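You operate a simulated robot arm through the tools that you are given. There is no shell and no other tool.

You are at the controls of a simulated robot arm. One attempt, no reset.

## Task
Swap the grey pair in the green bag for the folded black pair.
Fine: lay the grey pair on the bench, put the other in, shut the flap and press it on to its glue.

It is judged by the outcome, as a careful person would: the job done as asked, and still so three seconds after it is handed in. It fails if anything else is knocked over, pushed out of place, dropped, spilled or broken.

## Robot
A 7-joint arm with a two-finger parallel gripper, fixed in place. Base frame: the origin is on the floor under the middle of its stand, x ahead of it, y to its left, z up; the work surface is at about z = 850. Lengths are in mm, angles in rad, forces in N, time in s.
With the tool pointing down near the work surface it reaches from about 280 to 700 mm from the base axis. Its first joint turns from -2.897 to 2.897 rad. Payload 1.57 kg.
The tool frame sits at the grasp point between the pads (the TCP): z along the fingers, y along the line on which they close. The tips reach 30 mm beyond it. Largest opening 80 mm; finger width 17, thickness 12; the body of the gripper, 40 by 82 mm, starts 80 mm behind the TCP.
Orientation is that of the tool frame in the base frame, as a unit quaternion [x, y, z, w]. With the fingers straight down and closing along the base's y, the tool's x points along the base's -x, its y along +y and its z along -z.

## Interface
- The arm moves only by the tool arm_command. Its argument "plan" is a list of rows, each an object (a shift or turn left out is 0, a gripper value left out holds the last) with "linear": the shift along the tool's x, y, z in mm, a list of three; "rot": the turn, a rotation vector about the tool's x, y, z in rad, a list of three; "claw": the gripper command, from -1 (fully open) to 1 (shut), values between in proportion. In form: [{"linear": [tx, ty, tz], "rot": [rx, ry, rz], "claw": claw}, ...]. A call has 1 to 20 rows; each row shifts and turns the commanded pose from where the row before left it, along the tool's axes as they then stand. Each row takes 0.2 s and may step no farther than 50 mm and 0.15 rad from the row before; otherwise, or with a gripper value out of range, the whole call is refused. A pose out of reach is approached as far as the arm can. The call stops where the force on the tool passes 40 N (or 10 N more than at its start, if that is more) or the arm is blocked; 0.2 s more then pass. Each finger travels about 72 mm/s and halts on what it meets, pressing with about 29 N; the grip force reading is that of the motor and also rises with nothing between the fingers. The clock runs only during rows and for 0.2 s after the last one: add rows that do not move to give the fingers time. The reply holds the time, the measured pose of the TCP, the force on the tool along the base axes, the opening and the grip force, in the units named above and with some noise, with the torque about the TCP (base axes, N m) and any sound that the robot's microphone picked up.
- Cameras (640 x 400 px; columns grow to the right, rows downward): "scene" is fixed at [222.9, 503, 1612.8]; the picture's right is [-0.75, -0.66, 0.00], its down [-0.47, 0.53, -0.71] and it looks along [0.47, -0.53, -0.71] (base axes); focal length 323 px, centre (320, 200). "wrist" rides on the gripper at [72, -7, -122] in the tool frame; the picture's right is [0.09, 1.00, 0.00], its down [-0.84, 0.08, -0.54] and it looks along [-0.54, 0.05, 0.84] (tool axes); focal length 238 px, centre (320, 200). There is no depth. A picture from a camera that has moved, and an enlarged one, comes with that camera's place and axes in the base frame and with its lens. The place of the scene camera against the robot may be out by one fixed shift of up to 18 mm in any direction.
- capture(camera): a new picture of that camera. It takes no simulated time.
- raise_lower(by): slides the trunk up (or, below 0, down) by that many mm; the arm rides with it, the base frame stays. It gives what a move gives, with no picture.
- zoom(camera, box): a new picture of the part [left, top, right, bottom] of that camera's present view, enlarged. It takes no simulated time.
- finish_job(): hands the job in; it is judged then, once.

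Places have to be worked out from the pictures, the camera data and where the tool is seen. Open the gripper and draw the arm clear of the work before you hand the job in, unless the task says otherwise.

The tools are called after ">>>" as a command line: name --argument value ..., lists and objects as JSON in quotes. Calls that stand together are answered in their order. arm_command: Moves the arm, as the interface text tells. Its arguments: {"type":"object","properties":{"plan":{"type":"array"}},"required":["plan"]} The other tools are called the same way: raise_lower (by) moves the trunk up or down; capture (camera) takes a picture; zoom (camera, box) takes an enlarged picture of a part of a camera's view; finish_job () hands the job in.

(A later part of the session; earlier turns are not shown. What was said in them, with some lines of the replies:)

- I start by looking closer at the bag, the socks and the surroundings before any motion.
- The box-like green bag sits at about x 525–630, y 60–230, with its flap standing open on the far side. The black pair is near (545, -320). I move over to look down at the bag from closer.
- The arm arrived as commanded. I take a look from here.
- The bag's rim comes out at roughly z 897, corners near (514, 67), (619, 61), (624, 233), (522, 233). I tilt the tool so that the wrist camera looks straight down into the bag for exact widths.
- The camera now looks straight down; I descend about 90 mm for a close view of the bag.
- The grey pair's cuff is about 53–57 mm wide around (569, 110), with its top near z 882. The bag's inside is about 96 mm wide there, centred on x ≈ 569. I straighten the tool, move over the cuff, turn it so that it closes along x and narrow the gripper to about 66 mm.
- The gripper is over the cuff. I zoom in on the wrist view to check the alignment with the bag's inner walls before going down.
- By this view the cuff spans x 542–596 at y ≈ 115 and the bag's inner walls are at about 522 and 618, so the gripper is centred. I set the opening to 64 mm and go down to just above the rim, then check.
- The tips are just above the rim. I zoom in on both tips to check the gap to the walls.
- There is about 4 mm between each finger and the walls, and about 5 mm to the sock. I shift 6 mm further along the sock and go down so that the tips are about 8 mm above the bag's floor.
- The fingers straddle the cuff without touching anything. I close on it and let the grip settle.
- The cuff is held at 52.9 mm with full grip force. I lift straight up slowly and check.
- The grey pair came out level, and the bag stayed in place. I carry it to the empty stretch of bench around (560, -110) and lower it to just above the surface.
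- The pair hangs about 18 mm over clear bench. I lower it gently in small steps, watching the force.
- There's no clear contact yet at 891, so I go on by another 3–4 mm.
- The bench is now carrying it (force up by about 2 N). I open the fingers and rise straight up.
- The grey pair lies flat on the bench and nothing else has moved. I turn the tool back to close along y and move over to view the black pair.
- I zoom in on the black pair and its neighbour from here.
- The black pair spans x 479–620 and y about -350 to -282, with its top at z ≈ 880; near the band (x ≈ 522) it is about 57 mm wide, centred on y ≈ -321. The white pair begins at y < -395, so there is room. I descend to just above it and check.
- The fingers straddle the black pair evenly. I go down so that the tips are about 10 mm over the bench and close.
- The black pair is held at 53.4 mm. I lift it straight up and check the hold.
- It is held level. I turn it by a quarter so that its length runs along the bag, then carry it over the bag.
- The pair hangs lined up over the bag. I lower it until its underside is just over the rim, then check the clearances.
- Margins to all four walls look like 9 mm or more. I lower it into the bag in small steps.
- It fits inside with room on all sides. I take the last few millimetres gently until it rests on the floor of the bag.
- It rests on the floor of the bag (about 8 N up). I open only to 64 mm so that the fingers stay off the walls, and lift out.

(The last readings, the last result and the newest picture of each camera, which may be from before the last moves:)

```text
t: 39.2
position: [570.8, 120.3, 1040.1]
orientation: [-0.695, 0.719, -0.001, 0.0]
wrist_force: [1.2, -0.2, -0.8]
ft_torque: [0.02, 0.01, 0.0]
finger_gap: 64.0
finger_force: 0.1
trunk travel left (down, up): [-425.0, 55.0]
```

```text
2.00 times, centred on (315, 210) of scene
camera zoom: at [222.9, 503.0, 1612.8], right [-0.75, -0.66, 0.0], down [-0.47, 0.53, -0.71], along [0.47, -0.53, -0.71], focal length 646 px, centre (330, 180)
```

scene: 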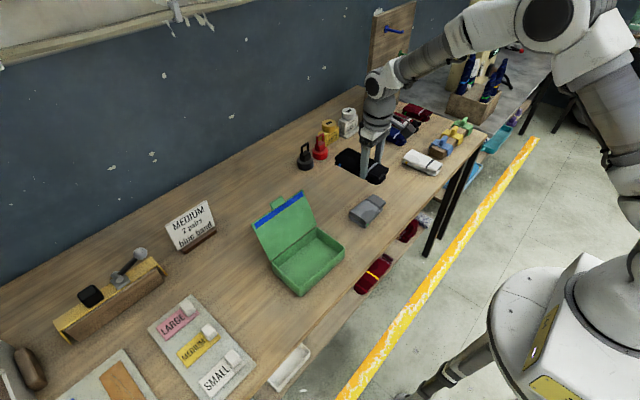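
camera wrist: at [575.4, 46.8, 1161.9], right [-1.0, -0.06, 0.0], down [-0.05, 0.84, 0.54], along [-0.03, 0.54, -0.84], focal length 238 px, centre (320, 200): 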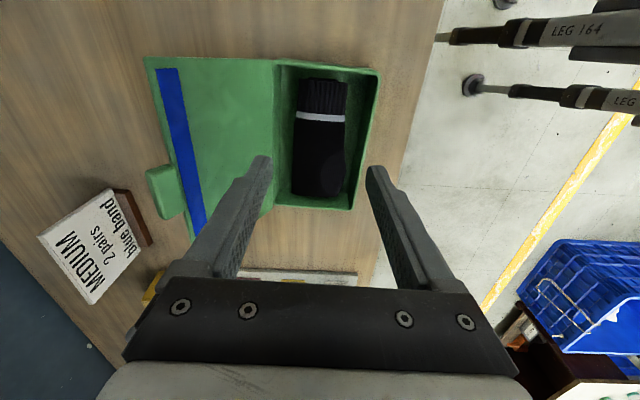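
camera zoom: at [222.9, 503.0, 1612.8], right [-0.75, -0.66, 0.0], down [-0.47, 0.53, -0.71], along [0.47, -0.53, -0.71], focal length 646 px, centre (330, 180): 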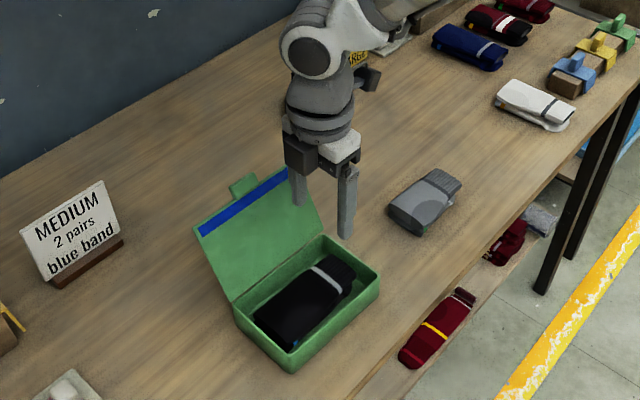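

The black pair sits flat inside the bag. Next is the flap: I rise clear, open fully and move over the flap's free edge (estimated near x 672–680, z ≈ 1010), to take a side-on look at it with the wrist camera.

>>> arm_command --plan '[{"linear": [0, 0, -40], "claw": -1}, {"linear": [0, 0, -40], "claw": -1}, {"linear": [-13.9, -39.5, 0]}, {"linear": [-13.9, -39.5, 0]}, {}, {}]'

>>> capture --camera "wrist"

>>> zoom --camera "scene" --box '[230, 90, 400, 310]'

```text
t: 40.6
position: [649.3, 144.9, 1121.0]
orientation: [-0.695, 0.719, 0.0, 0.001]
wrist_force: [0.4, -0.3, -0.5]
ft_torque: [-0.02, -0.04, 0.0]
finger_gap: 79.9
finger_force: 0.2
trunk travel left (down, up): [-425.0, 55.0]
```

```text
taken
camera wrist: at [654.5, 73.2, 1242.4], right [-1.0, -0.06, 0.0], down [-0.05, 0.84, 0.54], along [-0.03, 0.54, -0.84], focal length 238 px, centre (320, 200)
```

wrist: 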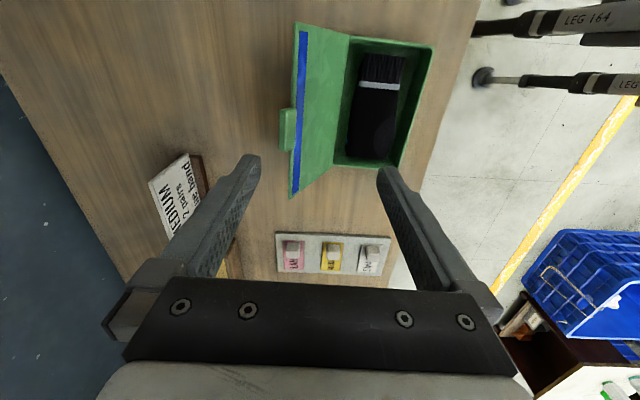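

```text
1.82 times, centred on (315, 200) of scene
camera zoom: at [222.9, 503.0, 1612.8], right [-0.75, -0.66, 0.0], down [-0.47, 0.53, -0.71], along [0.47, -0.53, -0.71], focal length 588 px, centre (329, 200)
```

zoom: 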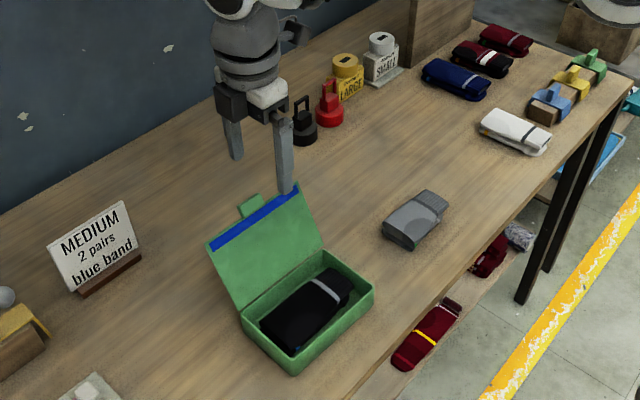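

>>> zoom --camera "wrist" --box '[260, 10, 450, 210]'

```text
2.00 times, centred on (355, 110) of wrist
camera zoom: at [654.5, 73.2, 1242.4], right [-1.0, -0.06, 0.0], down [-0.05, 0.84, 0.54], along [-0.03, 0.54, -0.84], focal length 477 px, centre (250, 380)
```

zoom: 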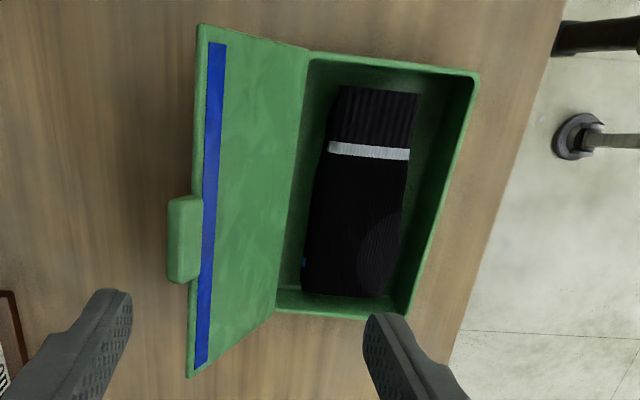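

The flap's free edge is at about (679, 145, 1003), with its tab reaching (690, 1023). It leans back about 27° and is 120 mm long, so the blue glue strip will land on the front rim. I lower the open gripper so that the flap's edge comes between the fingers, one finger behind it.

>>> arm_command --plan '[{"linear": [0, -7, 0]}, {"linear": [0, 0, 35]}, {"linear": [0, 0, 35]}, {"linear": [0, 0, 33]}, {}, {}]'

>>> capture --camera "wrist"

>>> zoom --camera "scene" --box '[230, 130, 390, 310]'

```text
t: 42.0
position: [656.3, 146.0, 1016.9]
orientation: [-0.695, 0.719, -0.001, 0.001]
wrist_force: [-0.1, -0.4, -0.8]
ft_torque: [0.02, -0.03, 0.02]
finger_gap: 80.0
finger_force: 0.1
trunk travel left (down, up): [-425.0, 55.0]
```

```text
taken
camera wrist: at [661.3, 72.9, 1138.4], right [-1.0, -0.06, 0.0], down [-0.05, 0.84, 0.54], along [-0.03, 0.54, -0.84], focal length 238 px, centre (320, 200)
```

wrist: 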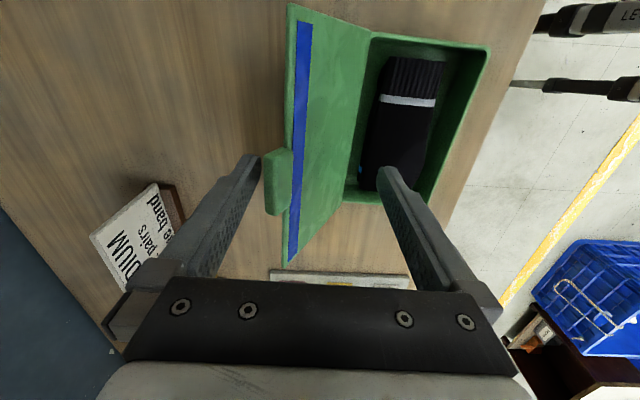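

```text
2.22 times, centred on (310, 220) of scene
camera zoom: at [222.9, 503.0, 1612.8], right [-0.75, -0.66, 0.0], down [-0.47, 0.53, -0.71], along [0.47, -0.53, -0.71], focal length 718 px, centre (342, 156)
```

zoom: 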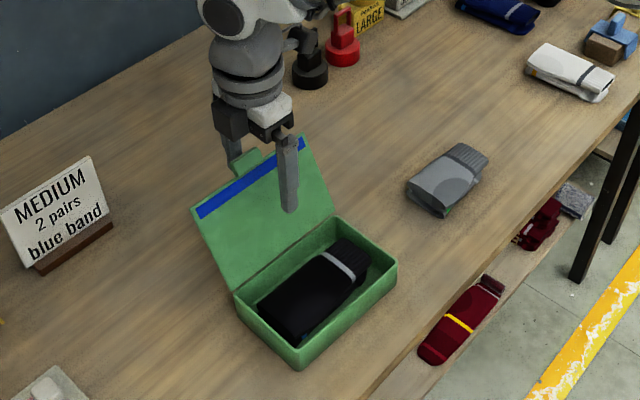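

The tab is between the fingers with the rear finger behind it. I sweep slowly toward the robot to bring the flap up, watching the force.

>>> arm_command --plan '[{"linear": [0, 6, 0]}, {"linear": [0, 6, 0]}, {"linear": [0, 6, 0]}, {"linear": [0, 6, 0]}, {"linear": [0, 6, 0]}]'

>>> capture --camera "wrist"

>>> zoom --camera "scene" --box '[230, 130, 390, 310]'

```text
t: 43.2
position: [626.7, 145.7, 1017.3]
orientation: [-0.695, 0.719, -0.001, 0.0]
wrist_force: [0.7, -0.2, -0.4]
ft_torque: [0.02, 0.02, 0.03]
finger_gap: 80.1
finger_force: 0.1
trunk travel left (down, up): [-425.0, 55.0]
```

```text
taken
camera wrist: at [631.7, 73.3, 1138.3], right [-1.0, -0.06, 0.0], down [-0.05, 0.84, 0.54], along [-0.03, 0.54, -0.84], focal length 238 px, centre (320, 200)
```

wrist: 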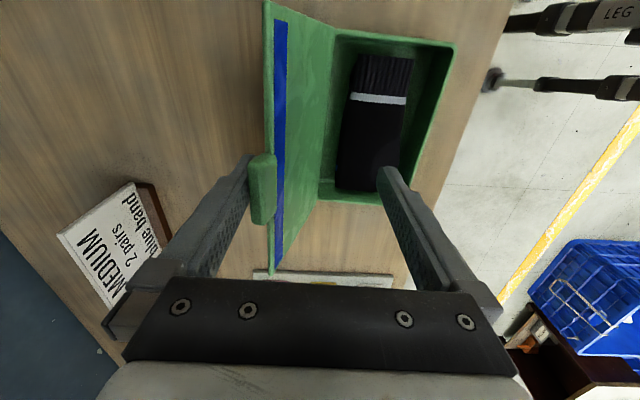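

```text
2.22 times, centred on (310, 220) of scene
camera zoom: at [222.9, 503.0, 1612.8], right [-0.75, -0.66, 0.0], down [-0.47, 0.53, -0.71], along [0.47, -0.53, -0.71], focal length 718 px, centre (342, 156)
```

zoom: 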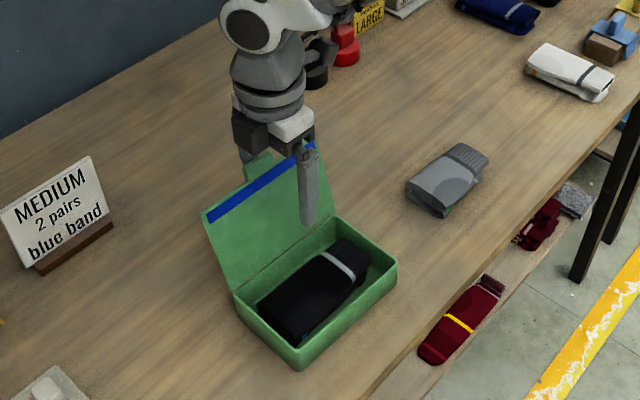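

The flap follows the finger with under 1 N and the bag has not shifted. I continue the sweep past vertical.

>>> arm_command --plan '[{"linear": [0, 7, 0]}, {"linear": [0, 7, 0]}, {"linear": [0, 7, 0]}, {"linear": [0, 7, 0]}, {"linear": [0, 7, 0]}, {"linear": [0, 7, 0]}, {"linear": [0, 7, 0]}, {"linear": [0, 6, 0]}]'

>>> capture --camera "wrist"

>>> zoom --camera "scene" --box '[230, 130, 390, 310]'

```text
t: 45.0
position: [572.5, 148.1, 1017.6]
orientation: [-0.694, 0.72, -0.001, 0.002]
wrist_force: [-0.2, -0.8, 0.1]
ft_torque: [0.0, -0.02, 0.0]
finger_gap: 80.0
finger_force: 0.1
trunk travel left (down, up): [-425.0, 55.0]
```

```text
taken
camera wrist: at [577.3, 75.8, 1138.7], right [-1.0, -0.06, 0.0], down [-0.05, 0.84, 0.54], along [-0.03, 0.54, -0.84], focal length 238 px, centre (320, 200)
```

wrist: 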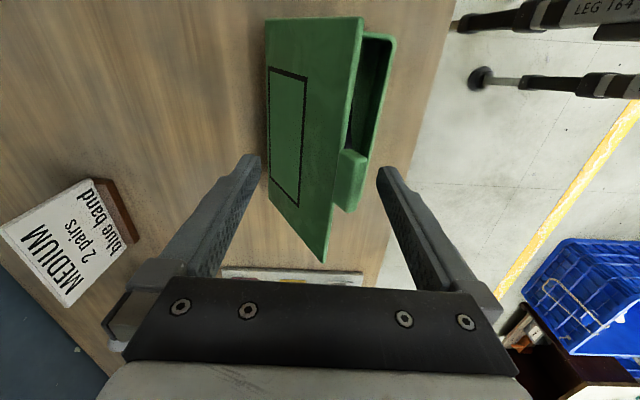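

```text
2.22 times, centred on (310, 220) of scene
camera zoom: at [222.9, 503.0, 1612.8], right [-0.75, -0.66, 0.0], down [-0.47, 0.53, -0.71], along [0.47, -0.53, -0.71], focal length 718 px, centre (342, 156)
```

zoom: 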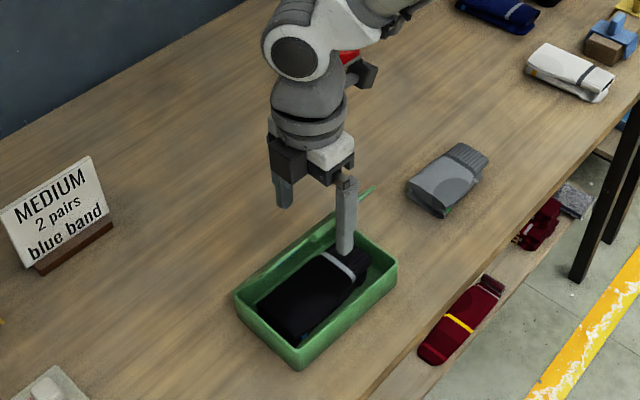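

The flap has tipped past vertical and is now leaning toward the front finger. I pause a moment to see where it settles.

>>> arm_command --plan '[{}, {}]'

>>> capture --camera "wrist"

>>> zoom --camera "scene" --box '[250, 150, 370, 310]'

```text
t: 45.6
position: [571.1, 148.0, 1016.2]
orientation: [-0.694, 0.72, -0.001, 0.002]
wrist_force: [-0.5, -0.1, 0.0]
ft_torque: [0.01, 0.02, -0.04]
finger_gap: 80.3
finger_force: 0.1
trunk travel left (down, up): [-425.0, 55.0]
```

```text
taken
camera wrist: at [577.3, 75.8, 1138.5], right [-1.0, -0.06, 0.0], down [-0.05, 0.84, 0.54], along [-0.03, 0.54, -0.84], focal length 238 px, centre (320, 200)
```

wrist: 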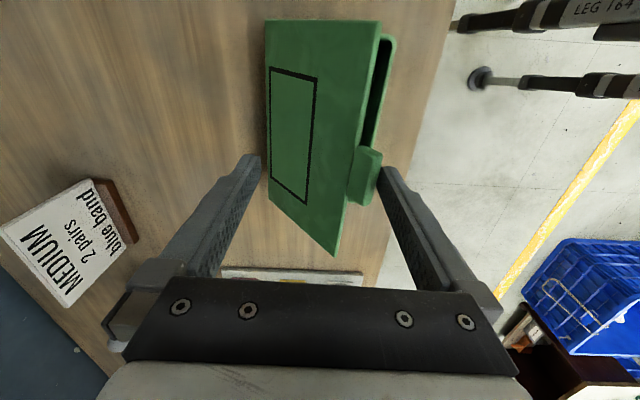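

```text
2.50 times, centred on (310, 230) of scene
camera zoom: at [222.9, 503.0, 1612.8], right [-0.75, -0.66, 0.0], down [-0.47, 0.53, -0.71], along [0.47, -0.53, -0.71], focal length 808 px, centre (345, 125)
```

zoom: 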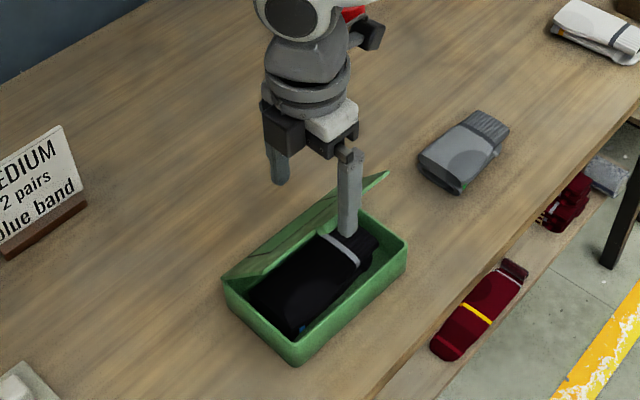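

The flap now leans gently on the front finger. I lower it under control, moving toward the robot and down so that it keeps resting on that finger.

>>> arm_command --plan '[{"linear": [0, 5, 5]}, {"linear": [0, 5, 5]}, {"linear": [0, 4, 4]}, {"linear": [0, 4, 4]}, {"linear": [0, 4, 4]}, {"linear": [0, 4, 5]}, {}]'

>>> capture --camera "wrist"

>>> zoom --camera "scene" --box '[250, 150, 370, 310]'

```text
t: 47.2
position: [547.3, 149.8, 989.2]
orientation: [-0.695, 0.719, -0.001, 0.001]
wrist_force: [-0.1, -0.2, -0.6]
ft_torque: [0.0, -0.03, 0.01]
finger_gap: 79.9
finger_force: 0.1
trunk travel left (down, up): [-425.0, 55.0]
```

```text
taken
camera wrist: at [551.3, 76.8, 1111.1], right [-1.0, -0.06, 0.0], down [-0.05, 0.84, 0.54], along [-0.03, 0.54, -0.84], focal length 238 px, centre (320, 200)
```

wrist: 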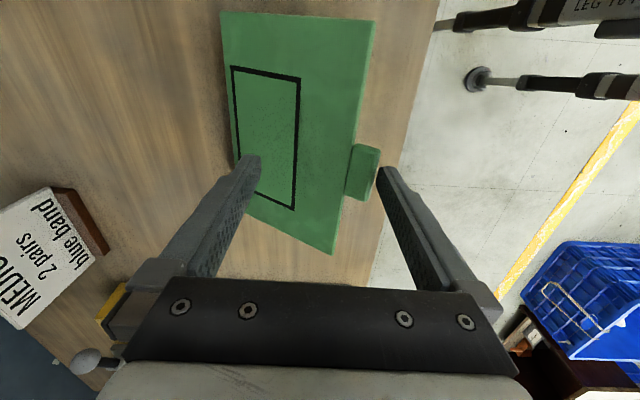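

```text
2.50 times, centred on (310, 230) of scene
camera zoom: at [222.9, 503.0, 1612.8], right [-0.75, -0.66, 0.0], down [-0.47, 0.53, -0.71], along [0.47, -0.53, -0.71], focal length 808 px, centre (345, 125)
```

zoom: 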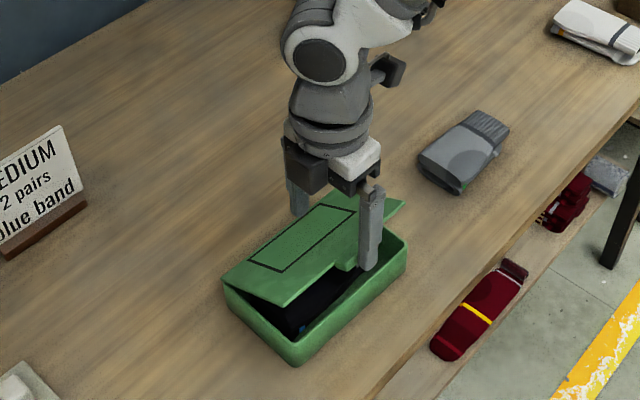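

The flap is about half closed and still resting on the front finger. I continue lowering it along its arc.

>>> arm_command --plan '[{"linear": [0, 5, 6]}, {"linear": [0, 4, 6]}, {"linear": [0, 4, 6]}, {"linear": [0, 3, 6]}, {"linear": [0, 2, 6]}, {"linear": [0, 2, 5]}, {}]'

>>> capture --camera "wrist"

>>> zoom --camera "scene" --box '[250, 150, 370, 310]'

```text
t: 48.8
position: [526.8, 151.0, 954.7]
orientation: [-0.695, 0.719, -0.001, 0.001]
wrist_force: [0.5, 0.1, -0.1]
ft_torque: [0.0, -0.03, -0.01]
finger_gap: 80.1
finger_force: 0.0
trunk travel left (down, up): [-425.0, 55.0]
```

```text
taken
camera wrist: at [531.7, 77.2, 1076.4], right [-1.0, -0.06, 0.0], down [-0.05, 0.84, 0.54], along [-0.03, 0.54, -0.84], focal length 238 px, centre (320, 200)
```

wrist: 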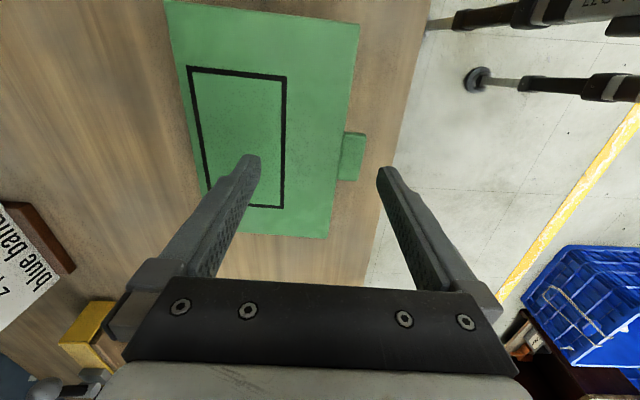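

```text
2.50 times, centred on (310, 230) of scene
camera zoom: at [222.9, 503.0, 1612.8], right [-0.75, -0.66, 0.0], down [-0.47, 0.53, -0.71], along [0.47, -0.53, -0.71], focal length 808 px, centre (345, 125)
```

zoom: 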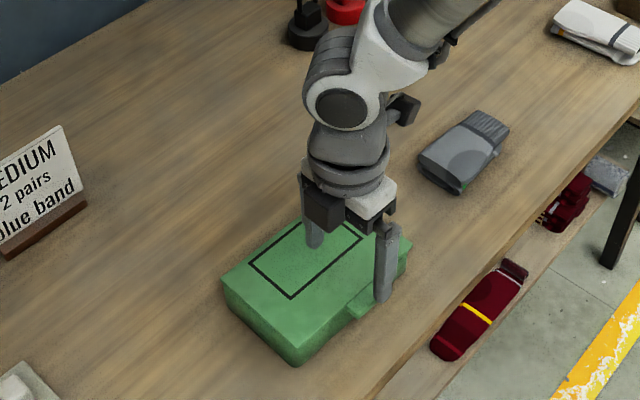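

The flap now looks closed. I rise straight up and check it before pressing on the glue line.

>>> arm_command --plan '[{"linear": [0, 0, -30]}, {"linear": [0, 0, -40]}, {"linear": [0, 0, -40]}, {"claw": 1}, {"claw": 1}, {"claw": 1}, {"claw": 1}, {"claw": 1}, {"claw": 1}]'

>>> capture --camera "wrist"

>>> zoom --camera "scene" --box '[250, 180, 360, 310]'

```text
t: 50.8
position: [527.1, 150.8, 1067.0]
orientation: [-0.695, 0.719, -0.001, 0.001]
wrist_force: [-0.1, 0.5, 0.2]
ft_torque: [0.0, 0.0, 0.01]
finger_gap: 0.0
finger_force: 21.4
trunk travel left (down, up): [-425.0, 55.0]
```

```text
taken
camera wrist: at [531.7, 77.2, 1186.9], right [-1.0, -0.06, 0.0], down [-0.05, 0.84, 0.54], along [-0.03, 0.54, -0.84], focal length 238 px, centre (320, 200)
```

wrist: 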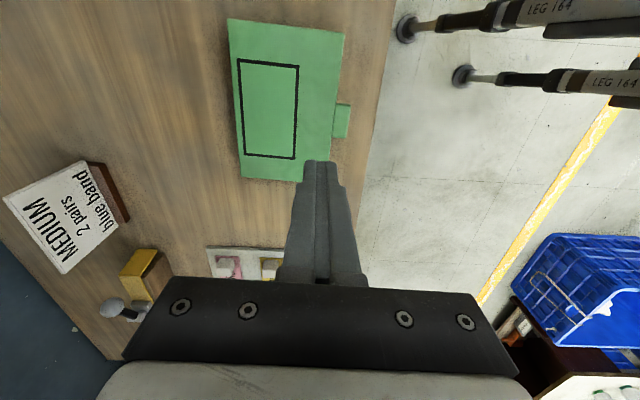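

```text
3.08 times, centred on (305, 245) of scene
camera zoom: at [222.9, 503.0, 1612.8], right [-0.75, -0.66, 0.0], down [-0.47, 0.53, -0.71], along [0.47, -0.53, -0.71], focal length 994 px, centre (366, 62)
```

zoom: 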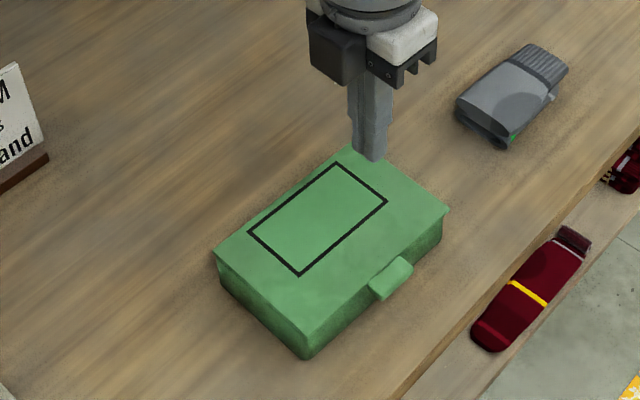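

The flap lies closed over the bag with the glue strip over the front rim (x ≈ 517–522). With the fingers shut I come down at the middle of that front rim to press, approaching slowly.

>>> arm_command --plan '[{"linear": [0, 6.6, 30]}, {"linear": [0, 0, 40]}, {"linear": [0, 0, 35]}, {"linear": [0, 0, 15]}, {}]'

>>> zoom --camera "scene" --box '[250, 180, 360, 310]'

>>> capture --camera "wrist"

```text
t: 52.0
position: [520.0, 150.4, 944.2]
orientation: [-0.694, 0.72, 0.0, 0.001]
wrist_force: [-0.3, -0.2, 1.0]
ft_torque: [-0.01, -0.01, 0.0]
finger_gap: 0.0
finger_force: 20.9
trunk travel left (down, up): [-425.0, 55.0]
```

```text
3.08 times, centred on (305, 245) of scene
camera zoom: at [222.9, 503.0, 1612.8], right [-0.75, -0.66, 0.0], down [-0.47, 0.53, -0.71], along [0.47, -0.53, -0.71], focal length 994 px, centre (366, 62)
```

zoom: 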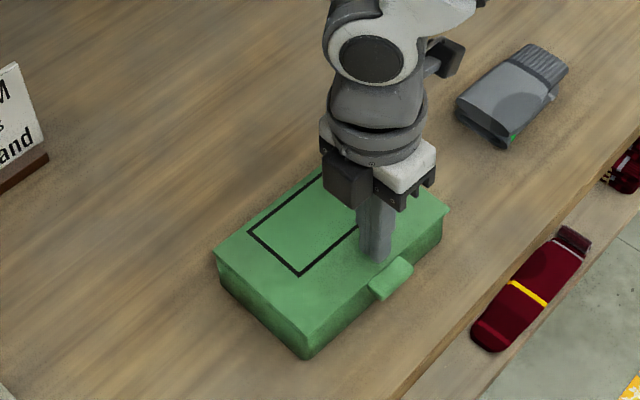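

```text
taken
camera wrist: at [524.7, 78.0, 1066.2], right [-1.0, -0.06, 0.0], down [-0.05, 0.84, 0.54], along [-0.03, 0.54, -0.84], focal length 238 px, centre (320, 200)
```

wrist: 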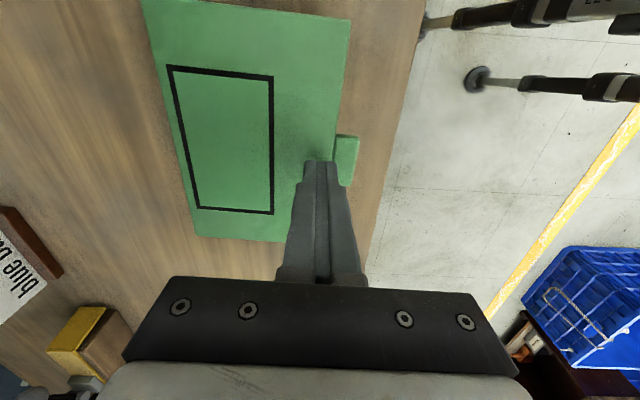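

The tips hover about 10 mm above the flap, right over the front rim beside the tab. I go down in small steps until it presses.

>>> arm_command --plan '[{"linear": [0, 0, 4]}, {"linear": [0, 0, 3]}, {"linear": [0, 0, 2]}, {"linear": [0, 0, 1]}, {"linear": [0, 0, 1]}, {}]'

```text
t: 53.4
position: [519.6, 149.6, 933.0]
orientation: [-0.694, 0.72, 0.0, 0.001]
wrist_force: [-0.1, 0.9, 0.0]
ft_torque: [-0.03, 0.0, 0.03]
finger_gap: 0.2
finger_force: 21.5
trunk travel left (down, up): [-425.0, 55.0]
```

No contact yet with the tips at about z 902. I go on in 1 mm steps.

>>> arm_command --plan '[{"linear": [0, 0, 1]}, {"linear": [0, 0, 1]}, {"linear": [0, 0, 1]}, {"linear": [0, 0, 1]}, {}]'

```text
t: 54.6
position: [519.5, 149.3, 930.0]
orientation: [-0.695, 0.719, -0.001, 0.001]
wrist_force: [-1.4, 0.6, 8.9]
ft_torque: [0.01, 0.14, 0.0]
finger_gap: 0.0
finger_force: 21.1
trunk travel left (down, up): [-425.0, 55.0]
```

It is pressing with 9 N. I push on to about 25–30 N and hold it there.

>>> arm_command --plan '[{"linear": [0, 0, 1]}, {"linear": [0, 0, 1]}, {}, {}]'

```text
t: 55.6
position: [521.0, 150.8, 928.6]
orientation: [-0.695, 0.719, -0.002, 0.002]
wrist_force: [0.0, 1.4, 18.9]
ft_torque: [0.03, 0.15, -0.01]
finger_gap: 0.1
finger_force: 21.6
trunk travel left (down, up): [-425.0, 55.0]
```

>>> arm_command --plan '[{"linear": [0, 0, 1]}, {"linear": [0, 0, 1]}, {}, {}, {}]'

>>> zoom --camera "scene" --box '[250, 180, 360, 310]'

```text
t: 56.8
position: [519.8, 149.7, 927.9]
orientation: [-0.695, 0.719, -0.001, 0.002]
wrist_force: [2.0, 0.7, 29.7]
ft_torque: [0.01, 0.12, -0.03]
finger_gap: 0.0
finger_force: 21.1
trunk travel left (down, up): [-425.0, 55.0]
```

```text
3.08 times, centred on (305, 245) of scene
camera zoom: at [222.9, 503.0, 1612.8], right [-0.75, -0.66, 0.0], down [-0.47, 0.53, -0.71], along [0.47, -0.53, -0.71], focal length 994 px, centre (366, 62)
```

zoom: 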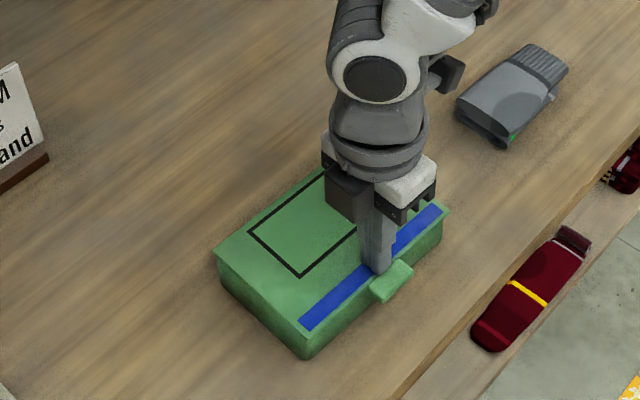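

A blue band now shows along the flap's front edge, so the glue has taken at the middle. I press along the strip on both sides as well, to fix it along its full length.

>>> arm_command --plan '[{"linear": [0, 0, -6]}, {"linear": [0, 0, -8]}, {"linear": [-25, 0, 0]}, {"linear": [-25, 0, 0]}, {}, {"linear": [0, 0, 6]}, {"linear": [0, 0, 4]}, {"linear": [0, 0, 1]}, {"linear": [0, 0, 1]}, {}, {}]'

```text
t: 59.2
position: [521.9, 200.0, 928.9]
orientation: [-0.695, 0.719, 0.0, 0.001]
wrist_force: [-2.8, -0.2, 15.6]
ft_torque: [-0.06, 0.04, -0.05]
finger_gap: 0.0
finger_force: 22.0
trunk travel left (down, up): [-425.0, 55.0]
```

The left part is pressed with 16 N; I add a little, then do the same on the right part.

>>> arm_command --plan '[{"linear": [0, 0, 1]}, {"linear": [0, 0, 1]}, {}, {}, {"linear": [0, 0, -8]}, {"linear": [0, 0, -8]}, {"linear": [33, 0, 0]}, {"linear": [33, 0, 0]}, {"linear": [34, 0, 0]}, {}, {"linear": [0, 0, 8]}, {"linear": [0, 0, 4]}, {"linear": [0, 0, 1]}, {"linear": [0, 0, 1]}, {}]'

```text
t: 62.4
position: [518.1, 100.8, 930.0]
orientation: [-0.694, 0.72, -0.003, 0.002]
wrist_force: [-2.5, -1.0, 17.5]
ft_torque: [-0.02, 0.03, 0.04]
finger_gap: 0.1
finger_force: 21.1
trunk travel left (down, up): [-425.0, 55.0]
```

The right part is at 17.5 N; I push it to about 27 N, hold, and then rise clear to inspect.

>>> arm_command --plan '[{"linear": [0, 0, 1]}, {"linear": [0, 0, 1]}, {}, {}, {"linear": [0, 0, -8]}, {"linear": [0, 0, -20]}, {"linear": [0, 0, -40]}, {"linear": [0, 0, -45]}, {"linear": [0, 0, -45]}, {}]'

>>> capture --camera "wrist"

>>> zoom --camera "scene" --box '[250, 180, 360, 310]'

>>> capture --camera "scene"

```text
t: 64.6
position: [517.9, 99.2, 1084.3]
orientation: [-0.695, 0.719, -0.001, 0.001]
wrist_force: [-0.3, 0.2, 0.4]
ft_torque: [-0.02, 0.0, -0.02]
finger_gap: 0.1
finger_force: 21.0
trunk travel left (down, up): [-425.0, 55.0]
```

```text
taken
camera wrist: at [523.2, 27.7, 1205.8], right [-1.0, -0.06, 0.0], down [-0.05, 0.84, 0.54], along [-0.03, 0.54, -0.84], focal length 238 px, centre (320, 200)
```

wrist: 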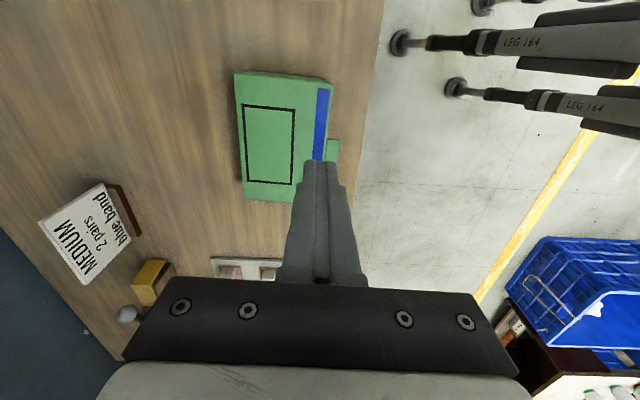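

```text
3.08 times, centred on (305, 245) of scene
camera zoom: at [222.9, 503.0, 1612.8], right [-0.75, -0.66, 0.0], down [-0.47, 0.53, -0.71], along [0.47, -0.53, -0.71], focal length 994 px, centre (366, 62)
```

zoom: 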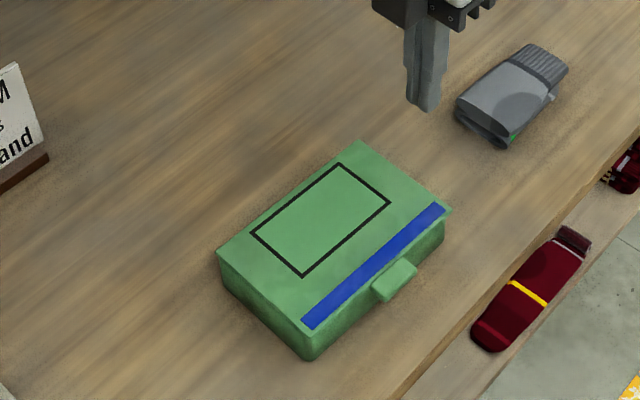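

```text
taken
```

scene: 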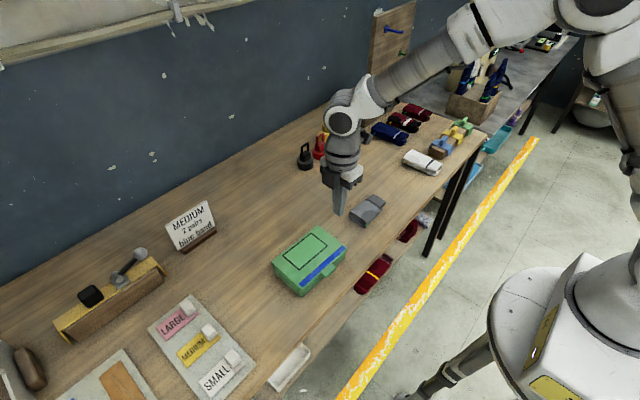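

The flap is shut with the blue band showing along its front edge, and the grey pair lies on the bench. I open the gripper and draw the arm up and away from the work.

>>> arm_command --plan '[{"linear": [0, 0, -45], "claw": -1}, {"linear": [0, 0, -45], "claw": -1}, {"linear": [40, 0, 0]}, {"linear": [40, 10, 0]}, {"linear": [40, 10, 0]}, {"linear": [40, 10, 0]}, {"linear": [40, 10, 0]}, {"linear": [40, 0, 0]}, {}, {}, {}]'

>>> capture --camera "scene"

>>> zoom --camera "scene" --box '[250, 180, 400, 310]'

>>> capture --camera "wrist"

```text
t: 67.0
position: [468.6, -139.5, 1173.1]
orientation: [-0.695, 0.719, 0.0, 0.001]
wrist_force: [-0.3, 0.3, 0.6]
ft_torque: [0.01, 0.0, 0.05]
finger_gap: 80.3
finger_force: 0.0
trunk travel left (down, up): [-425.0, 55.0]
```

```text
taken
```

scene: 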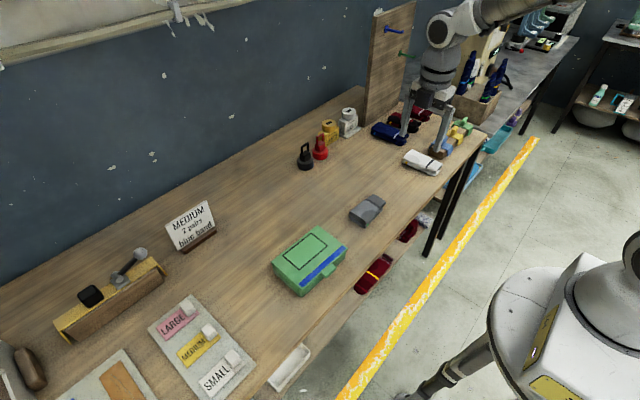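

```text
3.08 times, centred on (325, 245) of scene
camera zoom: at [222.9, 503.0, 1612.8], right [-0.75, -0.66, 0.0], down [-0.47, 0.53, -0.71], along [0.47, -0.53, -0.71], focal length 994 px, centre (305, 62)
```

zoom: 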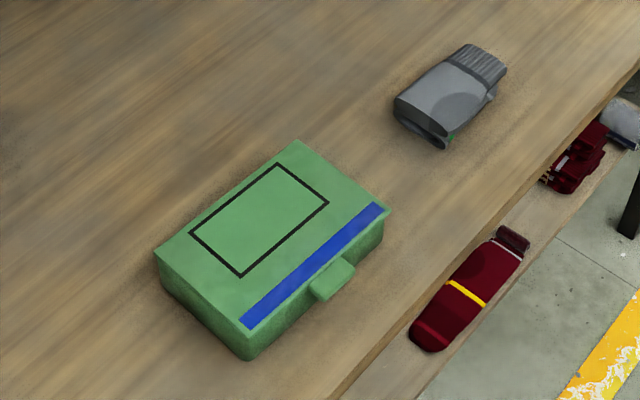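

```text
taken
camera wrist: at [474.5, -211.4, 1294.9], right [-1.0, -0.06, 0.0], down [-0.05, 0.84, 0.54], along [-0.03, 0.54, -0.84], focal length 238 px, centre (320, 200)
```

wrist: 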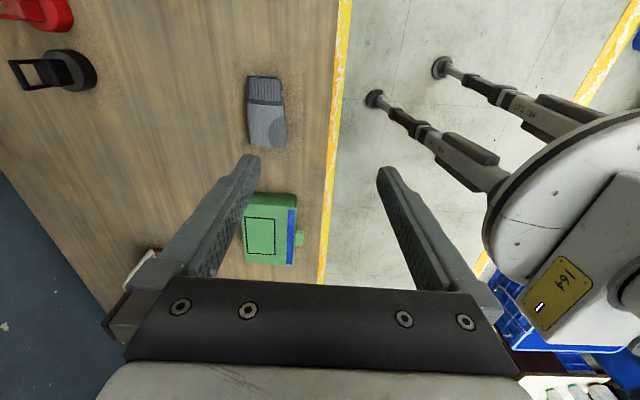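

The flap stays shut on its glue with the black pair inside. The grey pair lies on the bench, nothing else has been disturbed, and the arm is clear with the gripper open. I hand the job in.

>>> finish_job

```text
The job is handed in.
```

The grey pair is out of the green bag and lying flat on the bench, and the folded black pair is in its place. I shut the flap and pressed it along the glue strip at the middle and both ends. The middle got about 30 N; each end read 16–18 N before a last push, and I didn't take a reading after that. A blue band then showed along the flap's front edge, and the flap was still shut in the last pictures.

The bag shifted about 3 mm on the bench while I pressed the two ends. I saw nothing else moved or knocked over. The arm is drawn clear with the gripper open, and the job is handed in. No verdict has come back.
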